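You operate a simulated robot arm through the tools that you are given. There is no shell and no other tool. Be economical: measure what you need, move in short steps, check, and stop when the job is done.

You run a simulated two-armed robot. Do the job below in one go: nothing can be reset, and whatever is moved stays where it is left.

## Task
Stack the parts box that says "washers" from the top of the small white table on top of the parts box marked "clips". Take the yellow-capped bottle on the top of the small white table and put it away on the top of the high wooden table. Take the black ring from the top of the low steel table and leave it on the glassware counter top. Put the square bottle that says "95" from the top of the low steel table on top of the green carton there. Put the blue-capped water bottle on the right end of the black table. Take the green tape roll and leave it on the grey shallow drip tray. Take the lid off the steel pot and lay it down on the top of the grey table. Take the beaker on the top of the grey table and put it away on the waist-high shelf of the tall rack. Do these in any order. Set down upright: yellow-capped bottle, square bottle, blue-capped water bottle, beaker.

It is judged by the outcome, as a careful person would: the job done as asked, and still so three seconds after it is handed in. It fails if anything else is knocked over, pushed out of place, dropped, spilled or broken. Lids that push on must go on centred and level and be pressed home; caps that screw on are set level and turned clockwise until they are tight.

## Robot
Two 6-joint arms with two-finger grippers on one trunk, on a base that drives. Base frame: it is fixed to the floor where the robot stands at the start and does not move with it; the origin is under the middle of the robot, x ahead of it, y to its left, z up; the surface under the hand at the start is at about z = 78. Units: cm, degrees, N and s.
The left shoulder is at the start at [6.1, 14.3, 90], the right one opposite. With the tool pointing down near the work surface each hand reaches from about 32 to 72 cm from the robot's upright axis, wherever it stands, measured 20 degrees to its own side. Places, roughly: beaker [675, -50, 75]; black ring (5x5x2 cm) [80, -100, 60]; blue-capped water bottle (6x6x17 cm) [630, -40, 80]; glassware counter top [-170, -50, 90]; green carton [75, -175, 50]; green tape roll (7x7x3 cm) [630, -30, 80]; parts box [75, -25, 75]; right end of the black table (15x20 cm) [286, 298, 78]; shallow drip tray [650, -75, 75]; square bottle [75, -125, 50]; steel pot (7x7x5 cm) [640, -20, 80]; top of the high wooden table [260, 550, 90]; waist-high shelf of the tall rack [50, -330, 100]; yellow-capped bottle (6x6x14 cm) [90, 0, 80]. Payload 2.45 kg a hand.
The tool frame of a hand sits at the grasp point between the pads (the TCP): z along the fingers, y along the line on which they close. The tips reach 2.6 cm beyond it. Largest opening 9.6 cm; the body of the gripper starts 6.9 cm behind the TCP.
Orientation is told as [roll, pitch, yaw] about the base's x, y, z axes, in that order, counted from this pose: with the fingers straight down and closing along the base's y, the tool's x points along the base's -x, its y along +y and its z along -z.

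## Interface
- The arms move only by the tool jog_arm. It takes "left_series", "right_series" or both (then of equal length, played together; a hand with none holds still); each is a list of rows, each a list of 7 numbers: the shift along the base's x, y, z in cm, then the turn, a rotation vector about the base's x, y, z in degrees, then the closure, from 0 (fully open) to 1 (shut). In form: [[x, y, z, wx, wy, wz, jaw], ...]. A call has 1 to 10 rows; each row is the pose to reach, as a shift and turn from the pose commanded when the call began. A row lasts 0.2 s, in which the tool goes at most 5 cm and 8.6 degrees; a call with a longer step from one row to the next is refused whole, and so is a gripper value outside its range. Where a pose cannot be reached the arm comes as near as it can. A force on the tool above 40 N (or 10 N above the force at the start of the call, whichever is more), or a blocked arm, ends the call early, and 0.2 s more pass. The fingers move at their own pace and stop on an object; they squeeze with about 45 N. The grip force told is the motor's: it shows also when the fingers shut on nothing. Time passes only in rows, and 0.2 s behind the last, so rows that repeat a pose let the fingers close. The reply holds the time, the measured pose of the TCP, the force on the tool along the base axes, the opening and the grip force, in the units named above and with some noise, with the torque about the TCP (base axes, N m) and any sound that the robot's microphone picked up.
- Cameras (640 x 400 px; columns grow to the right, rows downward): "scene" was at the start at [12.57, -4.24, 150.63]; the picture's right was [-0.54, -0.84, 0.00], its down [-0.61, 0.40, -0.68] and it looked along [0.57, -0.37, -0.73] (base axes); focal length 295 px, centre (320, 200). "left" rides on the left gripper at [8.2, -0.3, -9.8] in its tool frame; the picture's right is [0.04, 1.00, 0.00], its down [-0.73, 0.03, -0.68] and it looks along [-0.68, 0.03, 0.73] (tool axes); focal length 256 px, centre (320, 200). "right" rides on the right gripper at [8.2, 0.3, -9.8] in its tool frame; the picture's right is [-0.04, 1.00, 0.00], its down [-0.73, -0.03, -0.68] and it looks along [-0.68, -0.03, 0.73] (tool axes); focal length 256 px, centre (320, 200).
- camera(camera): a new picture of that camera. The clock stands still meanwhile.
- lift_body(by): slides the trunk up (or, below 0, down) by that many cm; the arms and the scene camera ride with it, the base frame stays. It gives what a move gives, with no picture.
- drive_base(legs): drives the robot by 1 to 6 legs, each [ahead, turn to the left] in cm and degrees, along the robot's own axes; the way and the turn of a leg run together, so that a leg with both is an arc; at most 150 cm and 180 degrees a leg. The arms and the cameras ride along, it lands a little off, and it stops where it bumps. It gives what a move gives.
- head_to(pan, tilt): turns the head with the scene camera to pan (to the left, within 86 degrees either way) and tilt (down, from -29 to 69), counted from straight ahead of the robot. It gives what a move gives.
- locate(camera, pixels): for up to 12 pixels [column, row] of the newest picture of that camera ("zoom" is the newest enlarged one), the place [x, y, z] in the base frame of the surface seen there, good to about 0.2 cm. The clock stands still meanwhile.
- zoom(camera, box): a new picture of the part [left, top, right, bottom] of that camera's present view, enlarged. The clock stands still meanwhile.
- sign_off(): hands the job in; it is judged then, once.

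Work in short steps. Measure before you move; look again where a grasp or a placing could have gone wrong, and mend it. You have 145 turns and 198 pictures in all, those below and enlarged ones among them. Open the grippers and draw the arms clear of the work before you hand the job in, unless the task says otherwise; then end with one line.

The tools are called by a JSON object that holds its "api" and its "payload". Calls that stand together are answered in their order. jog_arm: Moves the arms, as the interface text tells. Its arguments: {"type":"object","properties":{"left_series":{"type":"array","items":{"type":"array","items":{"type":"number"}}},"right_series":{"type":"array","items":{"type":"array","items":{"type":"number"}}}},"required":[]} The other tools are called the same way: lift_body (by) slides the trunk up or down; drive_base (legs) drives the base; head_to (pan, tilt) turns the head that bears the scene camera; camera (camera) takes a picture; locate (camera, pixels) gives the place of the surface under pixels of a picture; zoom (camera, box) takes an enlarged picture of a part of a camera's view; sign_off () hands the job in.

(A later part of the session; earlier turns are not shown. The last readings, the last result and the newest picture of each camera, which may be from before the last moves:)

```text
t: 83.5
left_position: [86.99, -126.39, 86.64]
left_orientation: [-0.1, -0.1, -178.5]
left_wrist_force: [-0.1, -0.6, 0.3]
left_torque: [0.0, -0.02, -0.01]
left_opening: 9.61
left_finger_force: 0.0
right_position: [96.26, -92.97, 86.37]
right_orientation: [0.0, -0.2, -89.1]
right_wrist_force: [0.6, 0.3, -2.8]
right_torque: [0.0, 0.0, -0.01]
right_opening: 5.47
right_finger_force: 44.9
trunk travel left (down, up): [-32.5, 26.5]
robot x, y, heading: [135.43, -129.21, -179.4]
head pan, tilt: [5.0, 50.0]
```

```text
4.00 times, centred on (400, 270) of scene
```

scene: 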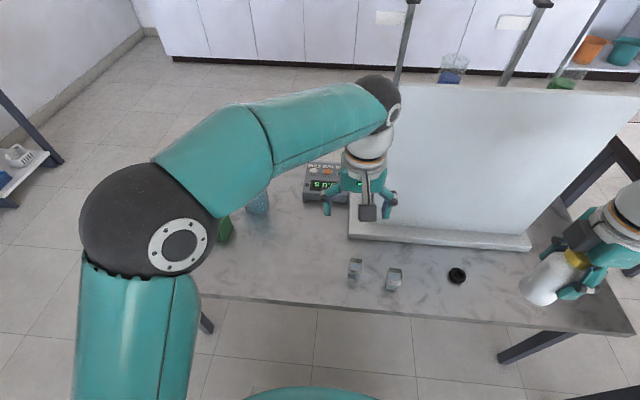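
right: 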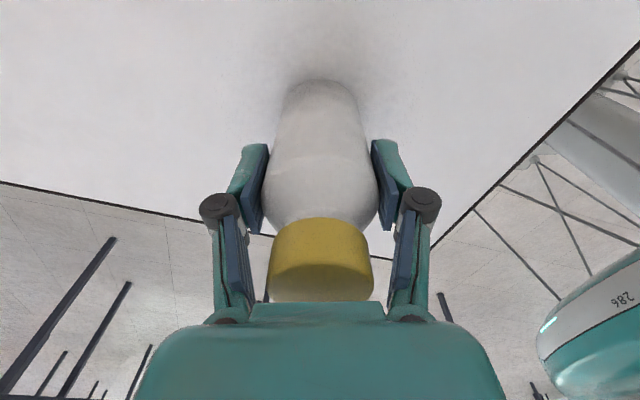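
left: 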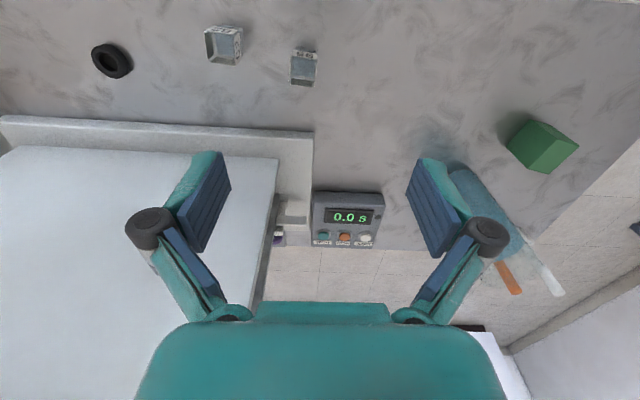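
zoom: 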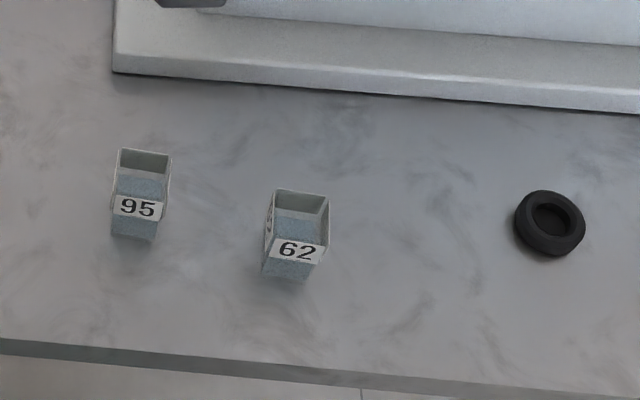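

Bottle "95" (open, with liquid) is at about (84.8,-124.4), top about 60. I bring the left hand above it and check.

{"api": "jog_arm", "payload": {"left_series": [[-1, 1, -4, 0, 0, 0, 0], [-2, 2, -8, 0, 0, 0, 0], [-2.1, 2, -12, 0, 0, 0, 0], [-2.1, 2, -16, 0, 0, 0, 0]]}}

{"api": "camera", "payload": {"camera": "left"}}

```text
t: 84.5
left_position: [84.62, -124.32, 70.47]
left_orientation: [-0.1, -0.1, -178.5]
left_wrist_force: [-0.8, -0.4, -0.2]
left_torque: [-0.03, 0.01, 0.03]
left_opening: 9.61
left_finger_force: 0.0
right_position: [96.22, -92.85, 86.44]
right_orientation: [0.0, -0.1, -89.1]
right_wrist_force: [-0.7, -0.4, -2.4]
right_torque: [0.0, 0.01, -0.01]
right_opening: 5.48
right_finger_force: 45.2
trunk travel left (down, up): [-32.5, 26.5]
robot x, y, heading: [135.64, -128.69, -179.4]
head pan, tilt: [5.0, 50.0]
```

```text
169 pictures are left
```

left: 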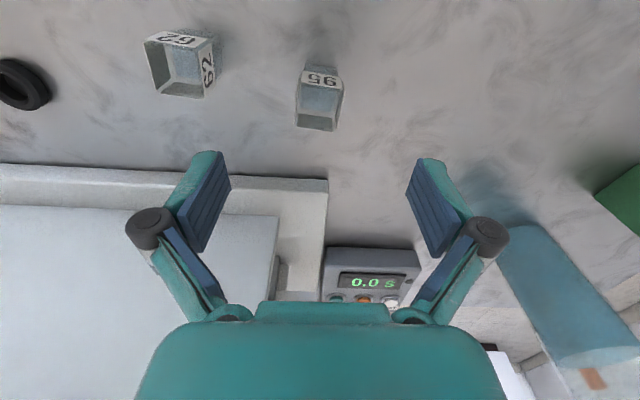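

{"api": "locate", "payload": {"camera": "left", "pixels": [[296, 124], [337, 129], [303, 72], [343, 78], [300, 95], [335, 125], [322, 80]]}}

{"api": "zoom", "payload": {"camera": "left", "box": [260, 40, 380, 150]}}

```text
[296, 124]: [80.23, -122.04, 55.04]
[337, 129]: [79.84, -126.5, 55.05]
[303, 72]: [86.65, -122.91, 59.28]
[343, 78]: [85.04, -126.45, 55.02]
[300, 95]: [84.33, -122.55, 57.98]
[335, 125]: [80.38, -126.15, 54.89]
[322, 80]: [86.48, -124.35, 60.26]
```

```text
3.64 times, centred on (320, 95) of left
```

zoom: 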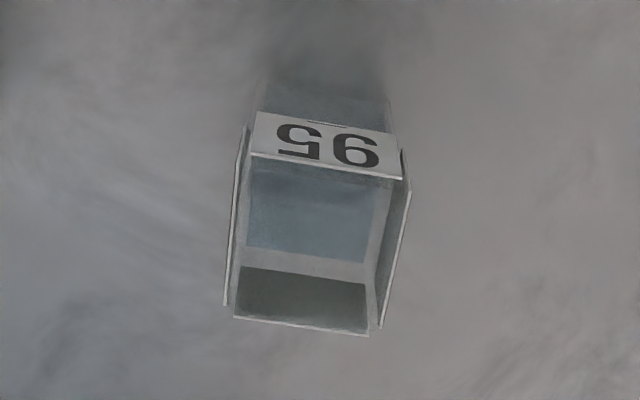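

The bottle is rotated about 7°, centre about (85.0,-124.3). I turn the hand -8°, descend to z≈58.2 and grip gently.

{"api": "jog_arm", "payload": {"left_series": [[0.35, 0.05, -3, 0, 0, -8, 0], [0.35, 0.05, -7, 0, 0, -8, 0], [0.35, 0.05, -10.5, 0, 0, -8, 0], [0.35, 0.05, -12.2, 0, 0, -8, 0], [0.35, 0.05, -12.2, 0, 0, -8, 0.3], [0.35, 0.05, -12.2, 0, 0, -8, 0.6], [0.35, 0.05, -12.2, 0, 0, -8, 0.8], [0.35, 0.05, -12.2, 0, 0, -8, 1], [0.35, 0.05, -12.2, 0, 0, -8, 1]]}}

{"api": "camera", "payload": {"camera": "left"}}

```text
t: 86.5
left_position: [85.26, -124.28, 58.29]
left_orientation: [-0.1, 0.0, 173.5]
left_wrist_force: [-0.6, -0.6, -0.3]
left_torque: [0.03, -0.01, 0.04]
left_opening: 3.27
left_finger_force: 45.4
right_position: [96.26, -92.85, 86.4]
right_orientation: [0.0, -0.1, -89.2]
right_wrist_force: [0.5, -0.3, -1.8]
right_torque: [-0.02, -0.01, -0.03]
right_opening: 5.46
right_finger_force: 45.1
trunk travel left (down, up): [-32.5, 26.5]
robot x, y, heading: [135.7, -128.91, -179.7]
head pan, tilt: [5.0, 50.0]
```

```text
167 pictures are left
```

left: 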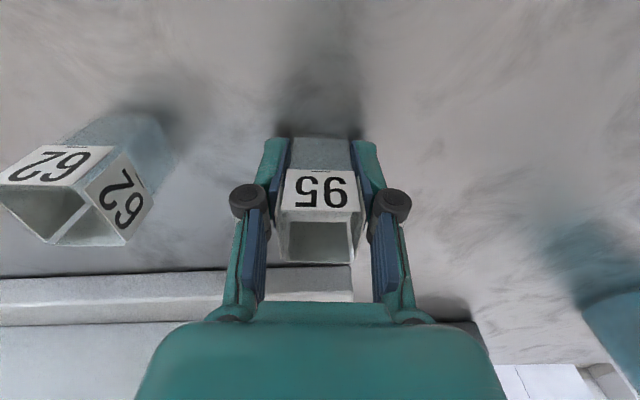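

Grip is good at 3.27 cm. I lift slowly, upright, and move toward the carton for a closer look.

{"api": "jog_arm", "payload": {"left_series": [[0, 0, 2, 0, 0, 0, 1], [0, 0, 5, 0, 0, 0, 1], [0, 0, 8, 0, 0, 0, 1], [0, 0, 12, 0, 0, 0, 1], [-0.5, -3, 14, 0, 0, 0, 1], [-1, -7, 15, 0, 0, 0, 1], [-2, -11, 15, 0, 0, 0, 1], [-3, -15, 15, 0, 0, 0, 1], [-4, -19, 15, 0, 0, 0, 1], [-5, -23, 15, 0, 0, 0, 1]]}}

{"api": "camera", "payload": {"camera": "left"}}

{"api": "camera", "payload": {"camera": "scene"}}

```text
t: 88.7
left_position: [80.17, -147.34, 73.39]
left_orientation: [-0.1, -0.1, 173.5]
left_wrist_force: [-0.8, 0.1, 0.4]
left_torque: [0.01, 0.0, -0.01]
left_opening: 3.26
left_finger_force: 45.0
right_position: [96.11, -92.87, 86.51]
right_orientation: [0.0, -0.2, -89.1]
right_wrist_force: [0.6, 0.7, -1.6]
right_torque: [0.0, 0.02, -0.01]
right_opening: 5.47
right_finger_force: 45.4
trunk travel left (down, up): [-32.5, 26.5]
robot x, y, heading: [135.43, -129.24, -179.4]
head pan, tilt: [5.0, 50.0]
```

```text
166 pictures are left
```

left: 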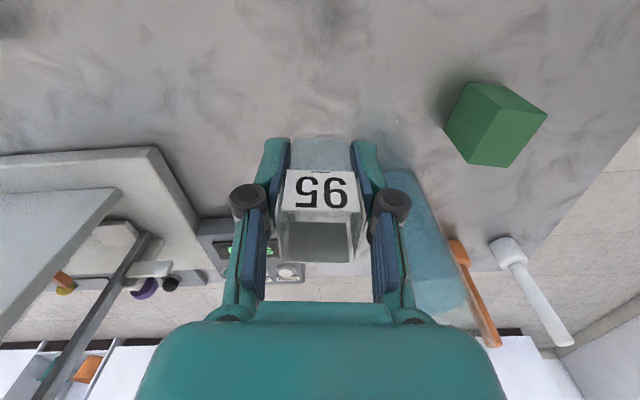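

```text
165 pictures are left
```

scene: 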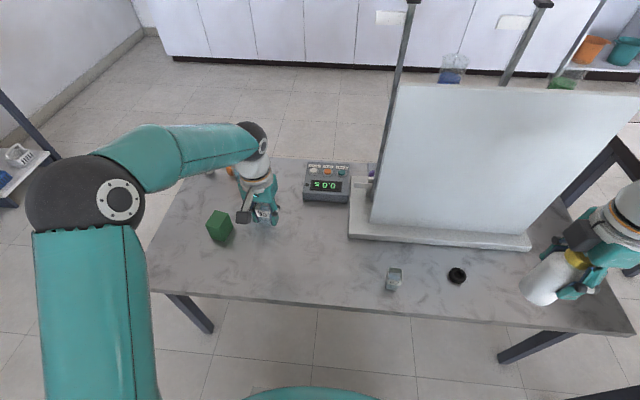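

The carton top is at (522,115) in the hand view; a tall blue vessel stands nearby. I measure carton corners and that vessel.

{"api": "locate", "payload": {"camera": "left", "pixels": [[504, 86], [545, 114], [511, 165], [472, 158], [500, 120], [410, 180], [440, 290], [425, 230], [470, 85]]}}

{"api": "zoom", "payload": {"camera": "scene", "box": [180, 140, 320, 260]}}

```text
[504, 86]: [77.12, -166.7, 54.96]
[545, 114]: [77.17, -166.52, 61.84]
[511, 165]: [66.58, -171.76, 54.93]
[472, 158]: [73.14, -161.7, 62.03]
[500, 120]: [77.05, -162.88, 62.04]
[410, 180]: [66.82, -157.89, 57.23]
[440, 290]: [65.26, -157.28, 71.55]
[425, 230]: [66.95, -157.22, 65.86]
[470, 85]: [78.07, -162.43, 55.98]
```

```text
3.33 times, centred on (250, 200) of scene
```

zoom: 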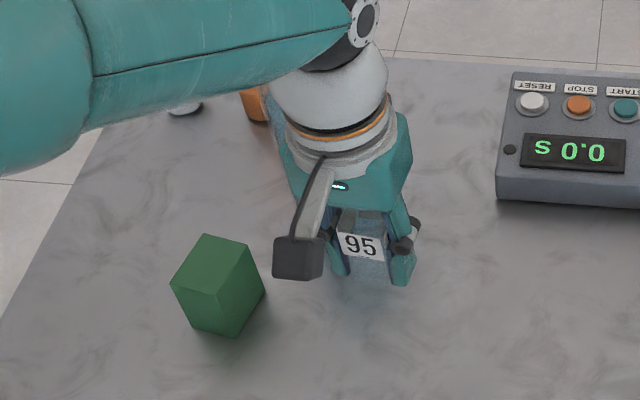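

I sample the carton's top face just inside its corners for a better centre.

{"api": "zoom", "payload": {"camera": "left", "box": [420, 60, 580, 190]}}

{"api": "locate", "payload": {"camera": "left", "pixels": [[503, 111], [541, 116], [509, 160], [475, 157], [508, 135]]}}

```text
3.08 times, centred on (500, 125) of left
```

zoom: 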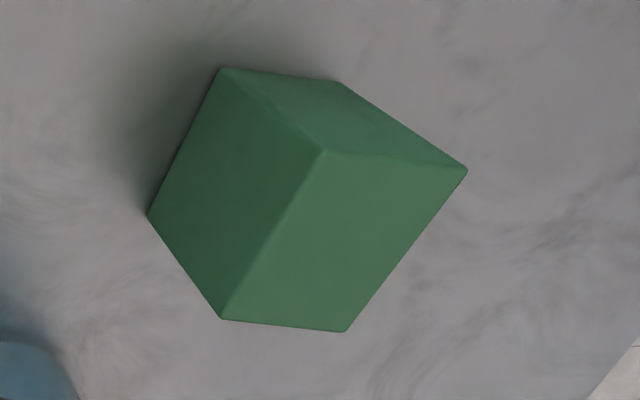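

```text
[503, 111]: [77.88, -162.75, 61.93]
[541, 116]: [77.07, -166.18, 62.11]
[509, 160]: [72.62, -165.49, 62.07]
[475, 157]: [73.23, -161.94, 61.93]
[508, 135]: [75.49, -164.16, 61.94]
```

Carton top centre (75.1,-164.1), z 62.0, rotated about 11°. I measure the held bottle's position relative to the hand.

{"api": "locate", "payload": {"camera": "left", "pixels": [[290, 175], [352, 175], [320, 200], [284, 255], [350, 258], [283, 215], [358, 215], [310, 245]]}}

{"api": "zoom", "payload": {"camera": "left", "box": [240, 130, 400, 270]}}

```text
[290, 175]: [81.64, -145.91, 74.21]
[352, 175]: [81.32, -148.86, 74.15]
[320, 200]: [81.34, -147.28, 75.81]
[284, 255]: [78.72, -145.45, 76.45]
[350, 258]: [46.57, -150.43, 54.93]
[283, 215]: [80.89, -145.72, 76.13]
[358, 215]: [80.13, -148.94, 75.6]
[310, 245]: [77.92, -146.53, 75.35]
```

```text
2.86 times, centred on (320, 200) of left
```

zoom: 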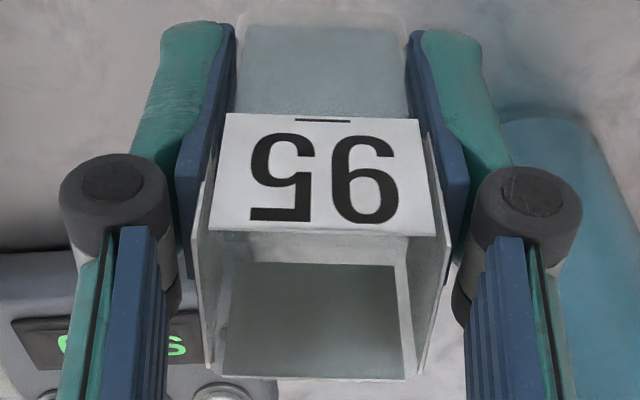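

Held bottle centre is (79.9,-147.3), bottom about 70.0. I carry it over the carton, turn -5° to match, and lower to just above contact.

{"api": "jog_arm", "payload": {"left_series": [[-1, -3.5, 0, 0, 0, -1, 1], [-2, -7, 0, 0, 0, -2, 1], [-3, -10.5, 0, 0, 0, -3, 1], [-4, -14, 0, 0, 0, -4, 1], [-4.8, -16.75, 0, 0, 0, -5, 1], [-4.8, -16.75, -3, 0, 0, -5, 1], [-4.8, -16.75, -6, 0, 0, -5, 1], [-4.8, -16.75, -7.3, 0, 0, -5, 1]]}}

{"api": "camera", "payload": {"camera": "left"}}

{"api": "zoom", "payload": {"camera": "scene", "box": [140, 140, 300, 260]}}

```text
t: 90.5
left_position: [75.43, -164.19, 66.0]
left_orientation: [-0.1, 0.0, 168.4]
left_wrist_force: [0.4, 0.6, -0.6]
left_torque: [0.04, 0.01, -0.03]
left_opening: 3.28
left_finger_force: 44.6
right_position: [96.16, -92.86, 86.55]
right_orientation: [-0.1, -0.1, -89.1]
right_wrist_force: [-0.4, -0.7, -2.1]
right_torque: [0.05, 0.0, 0.01]
right_opening: 5.47
right_finger_force: 45.3
trunk travel left (down, up): [-32.5, 26.5]
robot x, y, heading: [135.92, -128.84, -179.5]
head pan, tilt: [5.0, 50.0]
```

```text
161 pictures are left
```

left: 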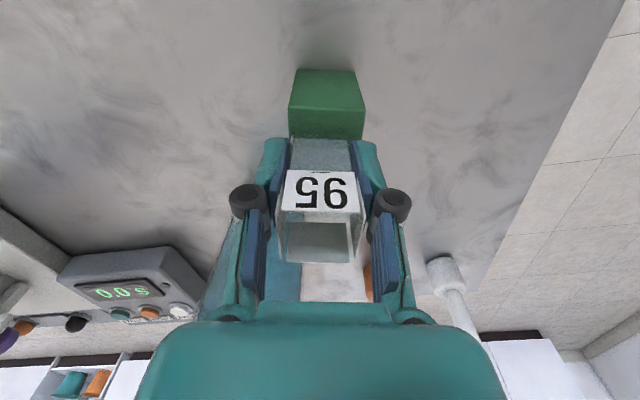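

```text
3.33 times, centred on (220, 200) of scene
```

zoom: 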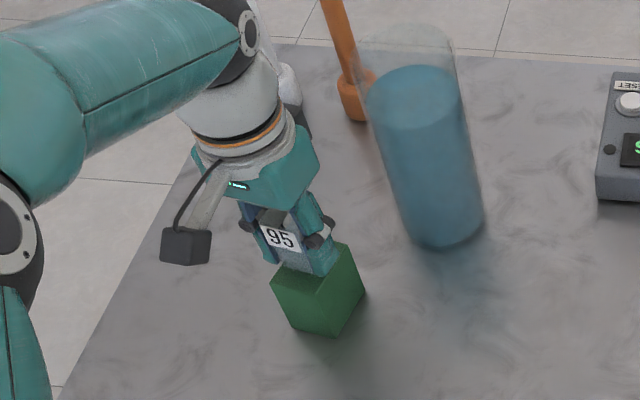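

Aligned over the carton with about 0.7 cm to go. I lower until it bears, then open gently and rise.

{"api": "jog_arm", "payload": {"left_series": [[0, 0, -0.3, 0, 0, 0, 1], [0, 0, -0.55, 0, 0, 0, 1], [0, 0, -0.7, 0, 0, 0, 1], [0, 0, -0.78, 0, 0, 0, 1], [0, 0, -0.78, 0, 0, 0, 0.65], [0, 0, -0.78, 0, 0, 0, 0.4], [0, 0, -0.5, 0, 0, 0, 0.2], [0, 0, 3, 0, 0, 0, 0.2], [0, 0, 7, 0, 0, 0, 0.1], [0, 0, 11, 0, 0, 0, 0]]}}

{"api": "camera", "payload": {"camera": "left"}}

{"api": "zoom", "payload": {"camera": "scene", "box": [140, 140, 300, 260]}}

```text
t: 92.7
left_position: [75.45, -163.93, 77.25]
left_orientation: [-0.2, -0.1, 168.4]
left_wrist_force: [0.5, -0.6, 0.4]
left_torque: [-0.05, 0.0, 0.02]
left_opening: 9.61
left_finger_force: 0.1
right_position: [96.22, -92.84, 86.47]
right_orientation: [0.0, -0.1, -89.2]
right_wrist_force: [-0.1, -1.1, -2.0]
right_torque: [0.04, 0.01, 0.04]
right_opening: 5.47
right_finger_force: 44.9
trunk travel left (down, up): [-32.5, 26.5]
robot x, y, heading: [135.28, -129.55, -179.6]
head pan, tilt: [5.0, 50.0]
```

```text
159 pictures are left
```

left: 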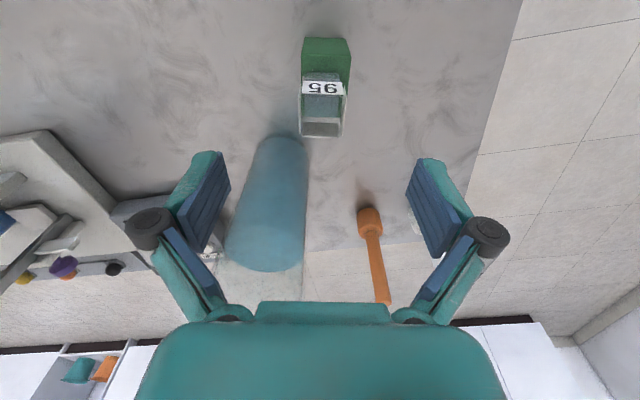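

```text
3.33 times, centred on (220, 200) of scene
```

zoom: 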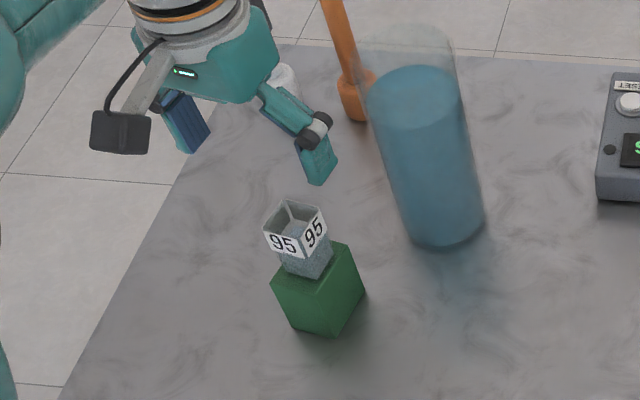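

The "95" bottle stands squarely on the carton. Next the ring: I pull the left hand back, then turn the base 30° right so the ring lies ahead of the left hand.

{"api": "jog_arm", "payload": {"left_series": [[3, 1.5, 3, 0, 0, 0, 0], [6, 4, 5, 0, 0, 0, 0], [10, 6.5, 6, 0, 0, 0, 0], [14, 9, 6, 0, 0, 0, 0], [18, 11.5, 6, 0, 0, 0, 0], [20, 14, 6, 0, 0, 0, 0]]}}

{"api": "drive_base", "payload": {"legs": [[0, -30]]}}

{"api": "head_to", "payload": {"pan": 0, "tilt": 50}}

{"api": "camera", "payload": {"camera": "scene"}}

```text
t: 94.1
left_position: [95.65, -149.96, 83.07]
left_orientation: [0.0, -0.1, 168.6]
left_wrist_force: [0.3, 0.4, 0.4]
left_torque: [0.0, 0.0, 0.0]
left_opening: 9.62
left_finger_force: 0.0
right_position: [96.26, -92.9, 86.44]
right_orientation: [0.1, -0.1, -89.1]
right_wrist_force: [0.1, 0.1, -2.6]
right_torque: [-0.02, -0.04, -0.01]
right_opening: 5.45
right_finger_force: 45.6
trunk travel left (down, up): [-32.5, 26.5]
robot x, y, heading: [135.48, -129.16, -179.5]
head pan, tilt: [5.0, 50.0]
```

```text
t: 96.2
left_position: [90.52, -127.2, 83.01]
left_orientation: [-0.1, -0.1, 138.3]
left_wrist_force: [0.2, 0.2, -0.3]
left_torque: [0.01, -0.02, 0.02]
left_opening: 9.61
left_finger_force: 0.0
right_position: [119.93, -78.0, 86.54]
right_orientation: [-0.1, 0.0, -119.2]
right_wrist_force: [-0.4, -0.5, -2.5]
right_torque: [0.0, 0.0, -0.01]
right_opening: 5.47
right_finger_force: 45.0
trunk travel left (down, up): [-32.5, 26.5]
robot x, y, heading: [134.59, -130.81, 150.3]
head pan, tilt: [5.0, 50.0]
```

```text
t: 96.8
left_position: [90.64, -127.42, 83.18]
left_orientation: [-0.1, -0.1, 138.4]
left_wrist_force: [-0.7, 0.0, -0.2]
left_torque: [0.03, -0.01, 0.0]
left_opening: 9.63
left_finger_force: 0.0
right_position: [119.9, -78.28, 86.63]
right_orientation: [0.0, 0.0, -119.1]
right_wrist_force: [0.1, 0.1, -2.3]
right_torque: [0.05, -0.01, -0.01]
right_opening: 5.44
right_finger_force: 44.9
trunk travel left (down, up): [-32.5, 26.5]
robot x, y, heading: [134.96, -130.88, 150.4]
head pan, tilt: [0.0, 50.0]
```

```text
157 pictures are left
```

scene: 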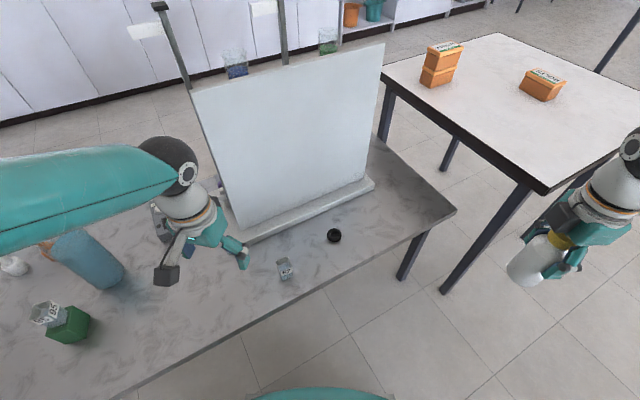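

The ring is at (334,235), about 60 cm from the left shoulder. I bring the left hand above it at a safe height.

{"api": "jog_arm", "payload": {"left_series": [[-1, 4, 0, 0, 0, 0, 0], [-2, 8, 0, 0, 0, 0, 0], [-3, 12, 0, 0, 0, 0, 0], [-4, 16.5, -1, 0, 0, 0, 0], [-5, 21, -2, 0, 0, 0, 0], [-6, 25, -3, 0, 0, 0, 0], [-7, 28, -5, 0, 0, 0, 0], [-8, 30.7, -8, 0, 0, 0, 0], [-8, 30.7, -12, 0, 0, 0, 0]]}}

{"api": "camera", "payload": {"camera": "left"}}

```text
t: 98.8
left_position: [82.53, -96.61, 71.06]
left_orientation: [-0.1, -0.1, 138.4]
left_wrist_force: [-0.2, 0.2, 0.1]
left_torque: [-0.03, -0.04, 0.05]
left_opening: 9.58
left_finger_force: 0.0
right_position: [119.75, -78.14, 86.48]
right_orientation: [0.0, -0.2, -119.2]
right_wrist_force: [0.4, -0.2, -2.5]
right_torque: [-0.01, 0.03, 0.0]
right_opening: 5.46
right_finger_force: 45.1
trunk travel left (down, up): [-32.5, 26.5]
robot x, y, heading: [134.87, -131.1, 150.4]
head pan, tilt: [0.0, 50.0]
```

```text
156 pictures are left
```

left: 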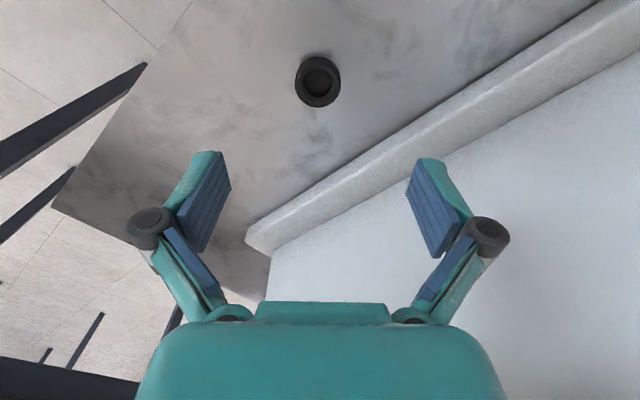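

{"api": "locate", "payload": {"camera": "left", "pixels": [[298, 80], [338, 84], [318, 60], [318, 103], [300, 95], [440, 120], [260, 225]]}}

```text
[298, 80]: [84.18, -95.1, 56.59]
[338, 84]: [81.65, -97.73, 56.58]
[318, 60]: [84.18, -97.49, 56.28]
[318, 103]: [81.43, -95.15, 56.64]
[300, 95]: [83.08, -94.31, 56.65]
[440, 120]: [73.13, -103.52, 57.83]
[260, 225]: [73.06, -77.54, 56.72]
```

Ring centre (82.9,-96.3), top 56.6. I shift slightly, descend to z≈57.8 and grip.

{"api": "jog_arm", "payload": {"left_series": [[0.35, 0.3, -4, 0, 0, 0, 0], [0.35, 0.3, -8, 0, 0, 0, 0], [0.35, 0.3, -11.5, 0, 0, 0, 0], [0.35, 0.3, -13.2, 0, 0, 0, 0.2], [0.35, 0.3, -13.2, 0, 0, 0, 0.6], [0.35, 0.3, -13.2, 0, 0, 0, 1], [0.35, 0.3, -13.2, 0, 0, 0, 1], [0.35, 0.3, -13.2, 0, 0, 0, 1]]}}

{"api": "camera", "payload": {"camera": "left"}}

```text
t: 100.6
left_position: [82.94, -96.27, 57.92]
left_orientation: [-0.1, -0.1, 138.4]
left_wrist_force: [-1.0, -0.5, 2.5]
left_torque: [-0.06, 0.03, -0.05]
left_opening: 4.45
left_finger_force: 45.3
right_position: [119.86, -78.09, 86.63]
right_orientation: [0.0, -0.1, -119.2]
right_wrist_force: [0.7, 0.8, -2.2]
right_torque: [0.0, -0.02, -0.03]
right_opening: 5.44
right_finger_force: 44.8
trunk travel left (down, up): [-32.5, 26.5]
robot x, y, heading: [134.89, -130.82, 150.5]
head pan, tilt: [0.0, 50.0]
```

```text
155 pictures are left
```

left: 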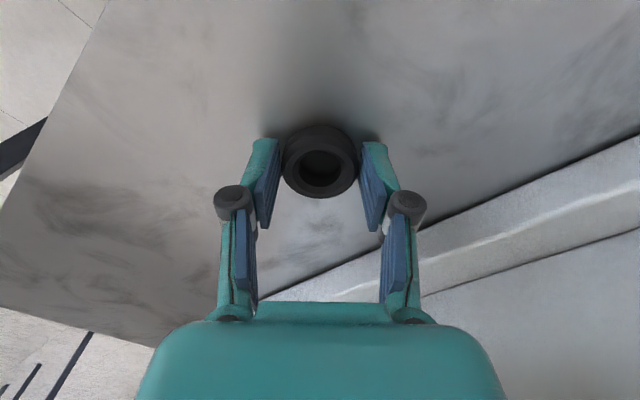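

Ring gripped (4.45 cm). I lift it clear, draw it in, and raise the trunk back.

{"api": "jog_arm", "payload": {"left_series": [[0, 0, 4, 0, 0, 0, 1], [0, 0, 8.5, 0, 0, 0, 1], [0, 0, 13, 0, 0, 0, 1], [1, -3, 16, 0, 0, 0, 1], [2, -7, 18, 0, 0, 0, 1], [3, -11, 20, 0, 0, 0, 1], [4.5, -15, 22, 0, 0, 0, 1], [6, -19, 24, 0, 0, 0, 1], [8, -23, 26, 0, 0, 0, 1]]}}

{"api": "lift_body", "payload": {"by": 20}}

{"api": "drive_base", "payload": {"legs": [[-25, 0], [0, 45]]}}

{"api": "drive_base", "payload": {"legs": [[0, 50]]}}

{"api": "head_to", "payload": {"pan": -45, "tilt": 25}}

{"api": "camera", "payload": {"camera": "scene"}}

```text
t: 102.6
left_position: [91.06, -119.2, 83.91]
left_orientation: [-0.1, -0.1, 138.4]
left_wrist_force: [1.1, 0.1, 0.2]
left_torque: [0.01, -0.01, 0.01]
left_opening: 4.45
left_finger_force: 45.0
right_position: [119.95, -78.23, 86.54]
right_orientation: [0.0, 0.0, -119.2]
right_wrist_force: [0.5, -1.0, -1.9]
right_torque: [0.01, 0.02, -0.01]
right_opening: 5.47
right_finger_force: 44.6
trunk travel left (down, up): [-32.5, 26.5]
robot x, y, heading: [134.84, -130.66, 150.6]
head pan, tilt: [0.0, 50.0]
```

```text
t: 104.8
left_position: [90.89, -119.21, 103.8]
left_orientation: [-0.1, 0.0, 138.5]
left_wrist_force: [0.0, 0.1, 0.0]
left_torque: [0.02, 0.02, -0.02]
left_opening: 4.45
left_finger_force: 44.5
right_position: [119.93, -77.99, 106.48]
right_orientation: [0.1, -0.1, -119.2]
right_wrist_force: [0.1, -0.4, -2.1]
right_torque: [0.03, 0.01, 0.01]
right_opening: 5.45
right_finger_force: 44.8
trunk travel left (down, up): [-52.5, 6.5]
robot x, y, heading: [134.82, -130.59, 150.3]
head pan, tilt: [0.0, 50.0]
```

```text
t: 108.9
left_position: [117.64, -165.73, 103.76]
left_orientation: [-0.2, -0.1, -176.6]
left_wrist_force: [-0.3, 0.1, 1.0]
left_torque: [-0.03, 0.01, 0.02]
left_opening: 4.43
left_finger_force: 45.1
right_position: [109.06, -116.22, 106.61]
right_orientation: [0.0, 0.0, -74.3]
right_wrist_force: [1.0, 0.3, -2.4]
right_torque: [0.02, 0.01, 0.0]
right_opening: 5.44
right_finger_force: 45.1
trunk travel left (down, up): [-52.5, 6.5]
robot x, y, heading: [155.79, -139.78, -164.9]
head pan, tilt: [0.0, 50.0]
```

```text
t: 111.9
left_position: [150.8, -186.26, 103.83]
left_orientation: [-0.1, -0.1, -126.8]
left_wrist_force: [-0.8, 0.6, 0.5]
left_torque: [-0.03, 0.02, -0.03]
left_opening: 4.42
left_finger_force: 44.6
right_position: [107.46, -160.83, 106.45]
right_orientation: [0.0, -0.1, -24.4]
right_wrist_force: [0.9, 0.2, -2.7]
right_torque: [0.0, 0.01, -0.01]
right_opening: 5.45
right_finger_force: 44.9
trunk travel left (down, up): [-52.5, 6.5]
robot x, y, heading: [152.86, -138.8, -115.4]
head pan, tilt: [0.0, 50.0]
```

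```text
t: 113.0
left_position: [150.92, -186.33, 103.98]
left_orientation: [0.0, -0.1, -126.8]
left_wrist_force: [-1.1, -0.4, 0.4]
left_torque: [-0.01, -0.01, -0.01]
left_opening: 4.4
left_finger_force: 45.4
right_position: [107.57, -160.8, 106.59]
right_orientation: [0.0, -0.1, -24.4]
right_wrist_force: [0.0, -0.4, -3.1]
right_torque: [0.0, -0.01, 0.03]
right_opening: 5.45
right_finger_force: 44.7
trunk travel left (down, up): [-52.5, 6.5]
robot x, y, heading: [153.16, -138.89, -115.0]
head pan, tilt: [-45.0, 25.0]
```

```text
154 pictures are left
```

scene: 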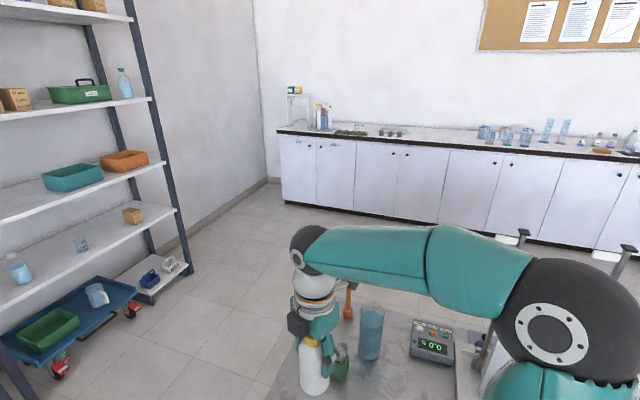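

The glassware counter runs along the far wall with free space around (430,142). I measure its front edge and some spots.

{"api": "locate", "payload": {"camera": "scene", "pixels": [[285, 130], [430, 145], [540, 157], [284, 203], [440, 222], [437, 138], [390, 131], [130, 315], [170, 290], [500, 130]]}}

{"api": "drive_base", "payload": {"legs": [[100, 0]]}}

{"api": "drive_base", "payload": {"legs": [[0, -45]]}}

```text
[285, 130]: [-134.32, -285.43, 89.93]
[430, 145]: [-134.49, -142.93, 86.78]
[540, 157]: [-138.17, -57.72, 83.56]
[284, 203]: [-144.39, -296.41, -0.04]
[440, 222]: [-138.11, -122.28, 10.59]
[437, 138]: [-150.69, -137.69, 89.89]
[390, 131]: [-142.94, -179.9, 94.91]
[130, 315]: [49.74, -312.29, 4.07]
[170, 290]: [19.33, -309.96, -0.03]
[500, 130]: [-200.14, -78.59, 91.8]
```

```text
t: 118.2
left_position: [107.04, -276.15, 103.8]
left_orientation: [-0.1, -0.1, -127.7]
left_wrist_force: [0.4, -0.3, -0.2]
left_torque: [0.01, 0.01, -0.01]
left_opening: 4.41
left_finger_force: 44.9
right_position: [64.19, -250.1, 106.52]
right_orientation: [0.2, -0.1, -25.3]
right_wrist_force: [0.3, -0.4, -3.0]
right_torque: [0.0, 0.02, 0.02]
right_opening: 5.42
right_finger_force: 45.1
trunk travel left (down, up): [-52.5, 6.5]
robot x, y, heading: [110.4, -228.89, -116.3]
head pan, tilt: [-45.0, 25.0]
```

```text
t: 121.0
left_position: [73.81, -260.04, 104.04]
left_orientation: [-0.1, -0.1, -173.1]
left_wrist_force: [-0.7, 0.0, -0.8]
left_torque: [-0.02, 0.01, 0.01]
left_opening: 4.4
left_finger_force: 45.3
right_position: [62.19, -211.24, 106.65]
right_orientation: [0.0, -0.2, -70.7]
right_wrist_force: [-0.7, -0.5, -2.8]
right_torque: [-0.02, -0.01, 0.0]
right_opening: 5.41
right_finger_force: 45.2
trunk travel left (down, up): [-52.5, 6.5]
robot x, y, heading: [110.47, -231.45, -161.2]
head pan, tilt: [-45.0, 25.0]
```

Counter top z≈89.9, front edge x≈-134.5, free around (-150,-138). I drive west below the steel table, then diagonally to the counter.

{"api": "drive_base", "payload": {"legs": [[0, -19], [112, 0]]}}

{"api": "drive_base", "payload": {"legs": [[0, -45], [120, 0]]}}

{"api": "drive_base", "payload": {"legs": [[0, 45]]}}

{"api": "head_to", "payload": {"pan": 0, "tilt": 35}}

{"api": "camera", "payload": {"camera": "scene"}}

```text
t: 128.0
left_position: [-46.08, -246.39, 103.89]
left_orientation: [-0.1, -0.1, 168.0]
left_wrist_force: [0.0, 0.4, -0.6]
left_torque: [0.01, 0.02, 0.0]
left_opening: 4.35
left_finger_force: 44.8
right_position: [-41.29, -196.43, 106.76]
right_orientation: [0.2, -0.2, -89.5]
right_wrist_force: [-0.2, 0.3, -4.0]
right_torque: [0.02, -0.01, 0.02]
right_opening: 5.43
right_finger_force: 45.1
trunk travel left (down, up): [-52.5, 6.5]
robot x, y, heading: [-1.9, -231.6, 179.9]
head pan, tilt: [-45.0, 25.0]
```

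```text
t: 136.5
left_position: [-129.86, -125.87, 104.02]
left_orientation: [0.0, -0.1, 123.9]
left_wrist_force: [-0.4, -0.6, -0.2]
left_torque: [0.0, -0.01, -0.02]
left_opening: 4.33
left_finger_force: 44.5
right_position: [-91.54, -93.55, 106.79]
right_orientation: [0.1, -0.1, -133.8]
right_wrist_force: [-1.3, -0.5, -2.5]
right_torque: [0.02, -0.01, 0.0]
right_opening: 5.4
right_finger_force: 44.7
trunk travel left (down, up): [-52.5, 6.5]
robot x, y, heading: [-88.16, -146.34, 135.3]
head pan, tilt: [-45.0, 25.0]
```

```text
t: 139.2
left_position: [-132.0, -161.28, 104.06]
left_orientation: [-0.1, -0.1, 169.0]
left_wrist_force: [-0.9, -1.2, 0.0]
left_torque: [-0.02, 0.01, -0.01]
left_opening: 4.29
left_finger_force: 45.3
right_position: [-127.96, -111.3, 106.87]
right_orientation: [0.1, 0.0, -88.6]
right_wrist_force: [-0.7, 0.3, -2.5]
right_torque: [0.02, -0.01, 0.0]
right_opening: 5.39
right_finger_force: 44.9
trunk travel left (down, up): [-52.5, 6.5]
robot x, y, heading: [-88.17, -142.86, -179.7]
head pan, tilt: [-45.0, 25.0]
```

```text
t: 140.3
left_position: [-131.85, -161.36, 104.16]
left_orientation: [-0.1, -0.2, 168.9]
left_wrist_force: [0.3, -0.5, 0.3]
left_torque: [-0.02, 0.05, -0.01]
left_opening: 4.28
left_finger_force: 45.4
right_position: [-127.78, -111.28, 106.88]
right_orientation: [0.1, 0.0, -88.6]
right_wrist_force: [-0.7, -0.4, -3.6]
right_torque: [-0.03, 0.03, 0.01]
right_opening: 5.41
right_finger_force: 44.8
trunk travel left (down, up): [-52.5, 6.5]
robot x, y, heading: [-88.16, -142.94, -179.5]
head pan, tilt: [0.0, 35.0]
```

```text
153 pictures are left
```

scene: 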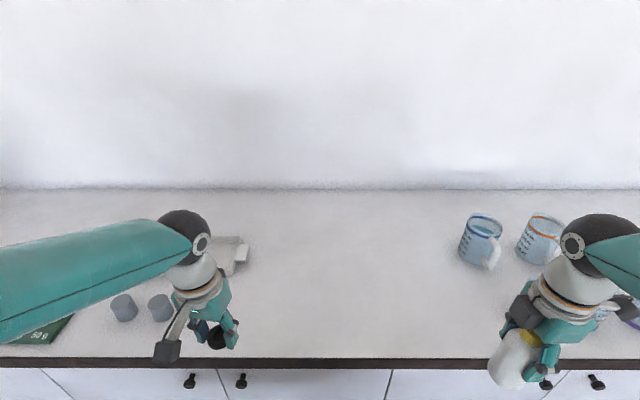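

Counter centre (330,300) is empty. I measure spots there and the neighbouring objects.

{"api": "locate", "payload": {"camera": "scene", "pixels": [[320, 310], [320, 270], [320, 360], [235, 270], [485, 265], [165, 320]]}}

{"api": "camera", "payload": {"camera": "left"}}

```text
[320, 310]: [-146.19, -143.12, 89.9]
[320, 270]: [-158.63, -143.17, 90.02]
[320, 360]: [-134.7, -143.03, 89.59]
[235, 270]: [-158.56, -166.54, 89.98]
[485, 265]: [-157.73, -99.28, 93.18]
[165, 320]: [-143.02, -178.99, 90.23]
```

```text
152 pictures are left
```

left: 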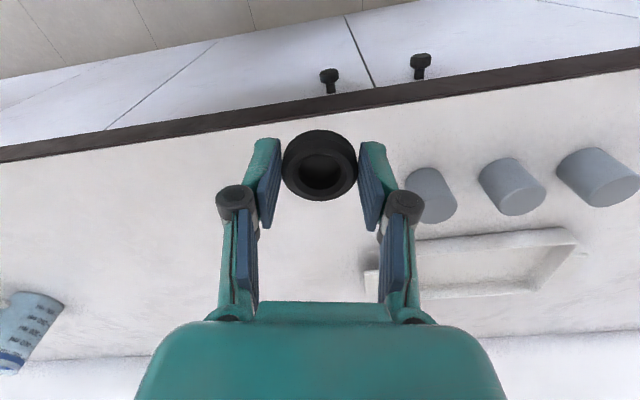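

The ring is still well held. I carry it to (-149,-145), lower it onto the counter, release and rise.

{"api": "jog_arm", "payload": {"left_series": [[-3, 3, 0, 0, 0, 0, 1], [-6, 6, 0, 0, 0, 0, 1], [-9, 9, 0, 0, 0, 0, 1], [-12, 12, 0, 0, 0, 0, 1], [-15, 14.5, -1, 0, 0, 0, 1], [-17.3, 16.3, -4, 0, 0, 0, 1], [-17.3, 16.3, -8, 0, 0, 0, 1], [-17.3, 16.3, -10.3, 0, 0, 0, 1], [-17.3, 16.3, -10.9, 0, 0, 0, 1]]}}

{"api": "jog_arm", "payload": {"left_series": [[0, 0, -0.2, 0, 0, 0, 1], [0, 0, -0.2, 0, 0, 0, 0.5], [0, 0, -0.2, 0, 0, 0, 0], [0, 0, -0.2, 0, 0, 0, 0], [0, 0, 4, 0, 0, 0, 0], [0, 0, 8, 0, 0, 0, 0], [4, 0, 12, 0, 0, 0, 0], [8, -3, 13, 0, 0, 0, 0], [12, -5, 13, 0, 0, 0, 0]]}}

{"api": "camera", "payload": {"camera": "scene"}}

```text
t: 142.3
left_position: [-149.2, -145.06, 93.16]
left_orientation: [0.0, 0.0, 169.0]
left_wrist_force: [-0.3, -0.1, -0.2]
left_torque: [0.01, -0.02, 0.05]
left_opening: 4.23
left_finger_force: 44.9
right_position: [-127.88, -111.25, 106.8]
right_orientation: [0.0, 0.0, -88.6]
right_wrist_force: [0.7, 0.5, -1.6]
right_torque: [-0.01, -0.02, 0.0]
right_opening: 5.4
right_finger_force: 45.6
trunk travel left (down, up): [-52.5, 6.5]
robot x, y, heading: [-88.4, -142.99, -179.7]
head pan, tilt: [0.0, 35.0]
```

```text
refused: row 7 steps farther than a row can; nothing moved
```

```text
151 pictures are left
```

scene: 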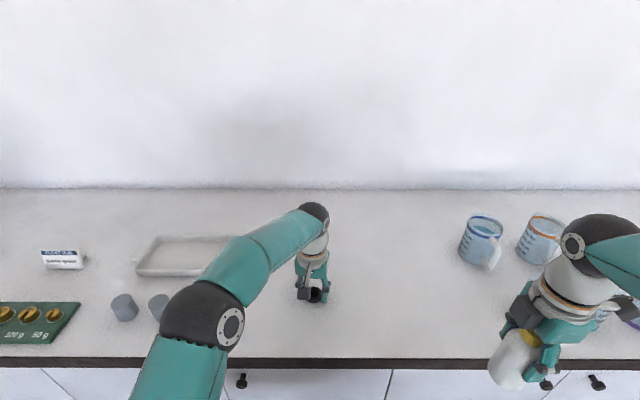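

The ring hovers a couple of millimetres above the counter. I repeat the release with shorter steps.

{"api": "jog_arm", "payload": {"left_series": [[0, 0, -0.2, 0, 0, 0, 1], [0, 0, -0.25, 0, 0, 0, 0.5], [0, 0, -0.25, 0, 0, 0, 0], [0, 0, -0.25, 0, 0, 0, 0], [0, 0, 3.5, 0, 0, 0, 0], [0, 0, 7, 0, 0, 0, 0], [3, 0, 10, 0, 0, 0, 0], [6, -2, 12, 0, 0, 0, 0], [10, -4, 12, 0, 0, 0, 0]]}}

{"api": "camera", "payload": {"camera": "scene"}}

```text
t: 144.3
left_position: [-139.07, -149.11, 105.3]
left_orientation: [-0.1, -0.1, 169.0]
left_wrist_force: [-0.1, 0.2, 0.7]
left_torque: [0.03, 0.01, 0.0]
left_opening: 9.62
left_finger_force: 0.0
right_position: [-127.68, -111.32, 107.01]
right_orientation: [0.0, 0.0, -88.5]
right_wrist_force: [0.1, -0.8, -2.6]
right_torque: [-0.01, 0.04, 0.02]
right_opening: 5.41
right_finger_force: 44.9
trunk travel left (down, up): [-52.5, 6.5]
robot x, y, heading: [-88.19, -143.02, -179.6]
head pan, tilt: [0.0, 35.0]
```

```text
150 pictures are left
```

scene: 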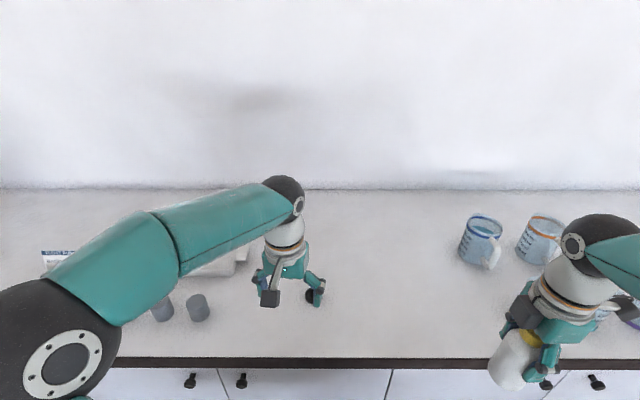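

Something dark at (311,295) near the finger should be the ring on the counter; I confirm with the left camera.

{"api": "camera", "payload": {"camera": "left"}}

```text
149 pictures are left
```

left: 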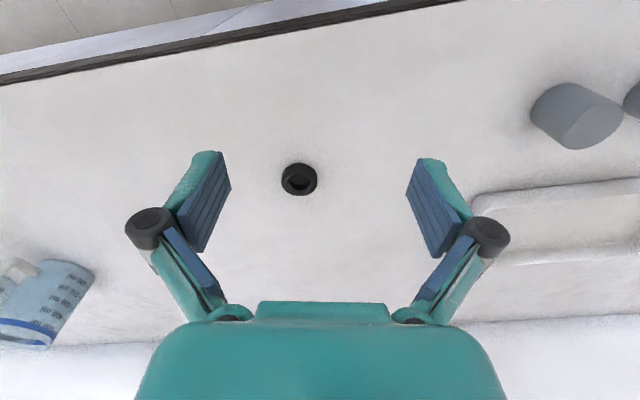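

The ring lies flat on the counter at (298,179). Now the yellow bottle: I back off and drive around the white table toward the aisle on its +y side.

{"api": "drive_base", "payload": {"legs": [[-22, 0], [0, -36]]}}

{"api": "drive_base", "payload": {"legs": [[0, -36]]}}

{"api": "drive_base", "payload": {"legs": [[0, -35], [115, 0]]}}

{"api": "drive_base", "payload": {"legs": [[112, 0]]}}

{"api": "head_to", "payload": {"pan": -20, "tilt": 20}}

{"api": "camera", "payload": {"camera": "scene"}}

```text
t: 148.0
left_position: [-110.82, -118.05, 105.12]
left_orientation: [-0.1, 0.0, 132.9]
left_wrist_force: [-0.7, 0.5, 0.4]
left_torque: [-0.02, -0.03, 0.01]
left_opening: 9.62
left_finger_force: 0.1
right_position: [-79.36, -94.0, 106.77]
right_orientation: [0.2, 0.0, -124.6]
right_wrist_force: [-0.5, 0.0, -3.4]
right_torque: [-0.02, -0.05, 0.01]
right_opening: 5.39
right_finger_force: 44.9
trunk travel left (down, up): [-52.5, 6.5]
robot x, y, heading: [-67.76, -144.91, 144.6]
head pan, tilt: [0.0, 35.0]
```

```text
t: 150.3
left_position: [-86.5, -97.13, 105.26]
left_orientation: [0.0, -0.1, 96.6]
left_wrist_force: [-0.4, 0.1, 0.6]
left_torque: [-0.02, 0.0, 0.01]
left_opening: 9.62
left_finger_force: 0.1
right_position: [-47.06, -96.48, 107.01]
right_orientation: [0.1, 0.0, -160.9]
right_wrist_force: [-0.2, 0.2, -2.7]
right_torque: [-0.05, 0.01, -0.03]
right_opening: 5.41
right_finger_force: 45.0
trunk travel left (down, up): [-52.5, 6.5]
robot x, y, heading: [-70.2, -145.75, 108.3]
head pan, tilt: [0.0, 35.0]
```

```text
t: 158.1
left_position: [-22.9, 13.3, 105.39]
left_orientation: [-0.1, -0.2, 61.7]
left_wrist_force: [0.3, -0.2, 0.2]
left_torque: [-0.02, -0.04, -0.01]
left_opening: 9.59
left_finger_force: 0.1
right_position: [9.75, -8.77, 106.8]
right_orientation: [0.1, -0.1, 164.0]
right_wrist_force: [0.8, -0.4, -2.0]
right_torque: [-0.02, 0.01, 0.0]
right_opening: 5.37
right_finger_force: 44.7
trunk travel left (down, up): [-52.5, 6.5]
robot x, y, heading: [-37.02, -35.79, 73.2]
head pan, tilt: [0.0, 35.0]
```

```text
t: 163.9
left_position: [8.55, 121.01, 105.16]
left_orientation: [-0.1, 0.0, 62.3]
left_wrist_force: [-0.1, -0.3, -0.2]
left_torque: [0.0, 0.02, -0.01]
left_opening: 9.59
left_finger_force: 0.0
right_position: [41.36, 99.33, 106.9]
right_orientation: [0.1, -0.2, 164.6]
right_wrist_force: [0.1, 0.1, -3.0]
right_torque: [-0.03, -0.04, 0.01]
right_opening: 5.4
right_finger_force: 44.4
trunk travel left (down, up): [-52.5, 6.5]
robot x, y, heading: [-5.1, 72.2, 73.8]
head pan, tilt: [0.0, 35.0]
```

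```text
t: 164.7
left_position: [8.44, 121.06, 105.32]
left_orientation: [-0.2, -0.1, 62.2]
left_wrist_force: [-0.4, 0.4, -0.4]
left_torque: [0.01, 0.0, 0.04]
left_opening: 9.6
left_finger_force: 0.1
right_position: [41.37, 99.22, 107.0]
right_orientation: [0.1, 0.0, 164.6]
right_wrist_force: [0.5, 0.7, -2.7]
right_torque: [-0.01, -0.04, 0.02]
right_opening: 5.42
right_finger_force: 44.7
trunk travel left (down, up): [-52.5, 6.5]
robot x, y, heading: [-5.13, 71.91, 73.7]
head pan, tilt: [-20.0, 20.0]
```

```text
148 pictures are left
```

scene: 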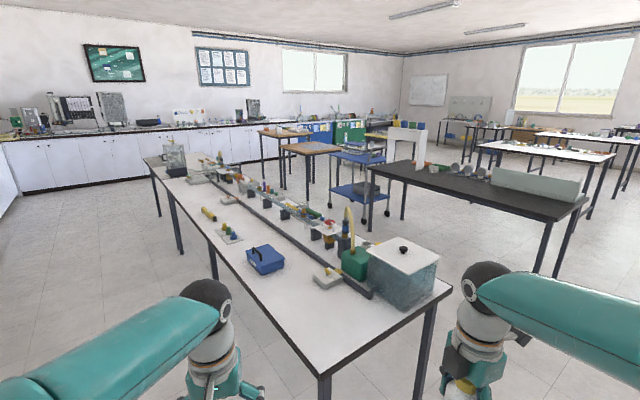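

Two wooden tables are visible near (285,133) and (312,148). I zoom and measure these, the black table and the long table's edges.

{"api": "zoom", "payload": {"camera": "scene", "box": [240, 100, 420, 240]}}

{"api": "locate", "payload": {"camera": "scene", "pixels": [[285, 133], [312, 150], [300, 152], [368, 176], [585, 205], [395, 163], [450, 290], [145, 160], [355, 160], [340, 190], [405, 165], [560, 215]]}}

```text
2.86 times, centred on (330, 170) of scene
```

zoom: 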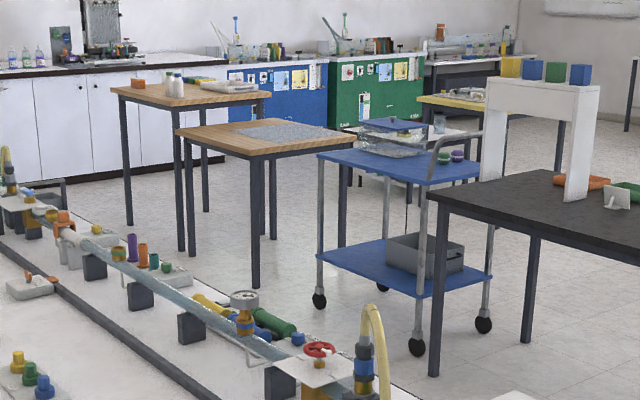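

```text
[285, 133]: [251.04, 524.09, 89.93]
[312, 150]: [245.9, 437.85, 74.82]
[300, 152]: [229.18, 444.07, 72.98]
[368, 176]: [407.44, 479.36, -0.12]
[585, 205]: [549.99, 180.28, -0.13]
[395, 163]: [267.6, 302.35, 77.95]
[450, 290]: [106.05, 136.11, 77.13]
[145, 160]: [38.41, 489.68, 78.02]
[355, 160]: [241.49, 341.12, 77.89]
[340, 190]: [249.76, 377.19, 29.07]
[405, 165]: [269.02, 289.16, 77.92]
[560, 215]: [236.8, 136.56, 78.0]
```

The high wooden table is the back one: top z 89.9 around (251,524); the aisle between the long table (x≤106) and the carts (x≥225) leads there. I drive east first, then up the aisle.

{"api": "drive_base", "payload": {"legs": [[0, -37]]}}

{"api": "drive_base", "payload": {"legs": [[0, -37], [130, 0]]}}

{"api": "drive_base", "payload": {"legs": [[42, 0], [0, 45]]}}

{"api": "drive_base", "payload": {"legs": [[0, 45]]}}

```text
t: 167.1
left_position: [35.32, 102.77, 105.31]
left_orientation: [-0.2, 0.1, 25.1]
left_wrist_force: [-0.3, 0.2, -0.4]
left_torque: [-0.01, -0.01, -0.02]
left_opening: 9.59
left_finger_force: 0.1
right_position: [48.55, 65.57, 107.03]
right_orientation: [0.1, -0.1, 127.5]
right_wrist_force: [0.4, -0.2, -2.7]
right_torque: [-0.03, 0.0, 0.01]
right_opening: 5.42
right_finger_force: 45.2
trunk travel left (down, up): [-52.5, 6.5]
robot x, y, heading: [-7.01, 74.3, 36.8]
head pan, tilt: [-20.0, 20.0]
```

```text
t: 175.7
left_position: [174.84, 69.77, 105.37]
left_orientation: [-0.1, 0.0, -12.6]
left_wrist_force: [0.3, -0.8, -0.9]
left_torque: [0.0, 0.0, 0.03]
left_opening: 9.59
left_finger_force: 0.1
right_position: [162.33, 32.16, 107.14]
right_orientation: [0.2, -0.1, 90.0]
right_wrist_force: [-0.1, 0.3, -2.4]
right_torque: [0.02, 0.01, 0.01]
right_opening: 5.41
right_finger_force: 45.1
trunk travel left (down, up): [-52.5, 6.5]
robot x, y, heading: [123.89, 72.98, -1.3]
head pan, tilt: [-20.0, 20.0]
```

```text
t: 180.6
left_position: [204.41, 105.85, 105.4]
left_orientation: [-0.1, 0.1, 32.3]
left_wrist_force: [-0.1, -0.1, 0.0]
left_torque: [-0.01, 0.0, -0.01]
left_opening: 9.59
left_finger_force: 0.0
right_position: [222.16, 70.76, 106.92]
right_orientation: [0.2, 0.0, 134.7]
right_wrist_force: [0.2, -0.5, -2.5]
right_torque: [-0.01, 0.0, 0.02]
right_opening: 5.41
right_finger_force: 44.8
trunk travel left (down, up): [-52.5, 6.5]
robot x, y, heading: [168.08, 69.95, 43.8]
head pan, tilt: [-20.0, 20.0]
```

```text
t: 183.4
left_position: [168.07, 121.12, 105.47]
left_orientation: [-0.1, 0.0, 77.8]
left_wrist_force: [-0.9, -0.5, -0.5]
left_torque: [-0.01, 0.0, 0.01]
left_opening: 9.6
left_finger_force: 0.0
right_position: [205.54, 108.93, 107.04]
right_orientation: [0.2, -0.1, -179.7]
right_wrist_force: [0.6, -0.1, -2.3]
right_torque: [0.0, 0.05, -0.01]
right_opening: 5.4
right_finger_force: 44.8
trunk travel left (down, up): [-52.5, 6.5]
robot x, y, heading: [171.35, 70.21, 88.9]
head pan, tilt: [-20.0, 20.0]
```

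In the aisle, heading 89°. I drive 3 m up and look.

{"api": "drive_base", "payload": {"legs": [[150, 1], [150, 0]]}}

{"api": "head_to", "payload": {"pan": -25, "tilt": 25}}

{"api": "camera", "payload": {"camera": "scene"}}

```text
t: 198.1
left_position: [170.23, 421.29, 105.52]
left_orientation: [-0.1, 0.1, 78.8]
left_wrist_force: [-0.3, -0.1, 0.2]
left_torque: [0.0, -0.01, -0.01]
left_opening: 9.56
left_finger_force: 0.2
right_position: [207.94, 409.65, 107.13]
right_orientation: [0.2, -0.1, -178.8]
right_wrist_force: [0.6, 0.0, -2.8]
right_torque: [0.0, 0.02, 0.0]
right_opening: 5.4
right_finger_force: 44.7
trunk travel left (down, up): [-52.5, 6.5]
robot x, y, heading: [174.65, 370.52, 90.0]
head pan, tilt: [-20.0, 20.0]
```

```text
t: 198.7
left_position: [170.2, 421.11, 105.42]
left_orientation: [-0.1, -0.1, 78.9]
left_wrist_force: [0.4, 0.3, 0.4]
left_torque: [-0.01, 0.01, 0.02]
left_opening: 9.61
left_finger_force: 0.1
right_position: [207.98, 409.7, 107.22]
right_orientation: [0.1, -0.1, -178.7]
right_wrist_force: [-0.5, -0.2, -2.3]
right_torque: [0.03, -0.02, 0.02]
right_opening: 5.4
right_finger_force: 45.5
trunk travel left (down, up): [-52.5, 6.5]
robot x, y, heading: [174.55, 370.36, 90.2]
head pan, tilt: [-25.0, 25.0]
```

```text
146 pictures are left
```

scene: 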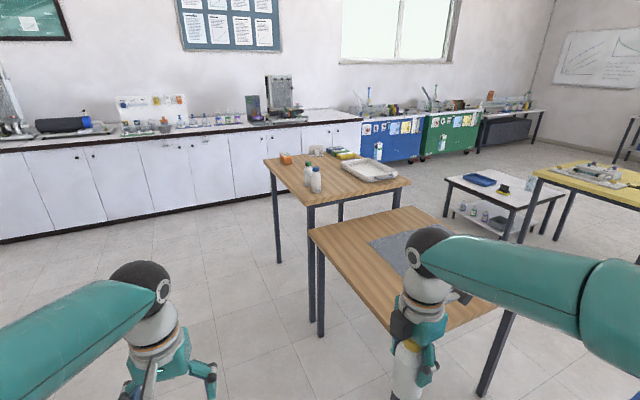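

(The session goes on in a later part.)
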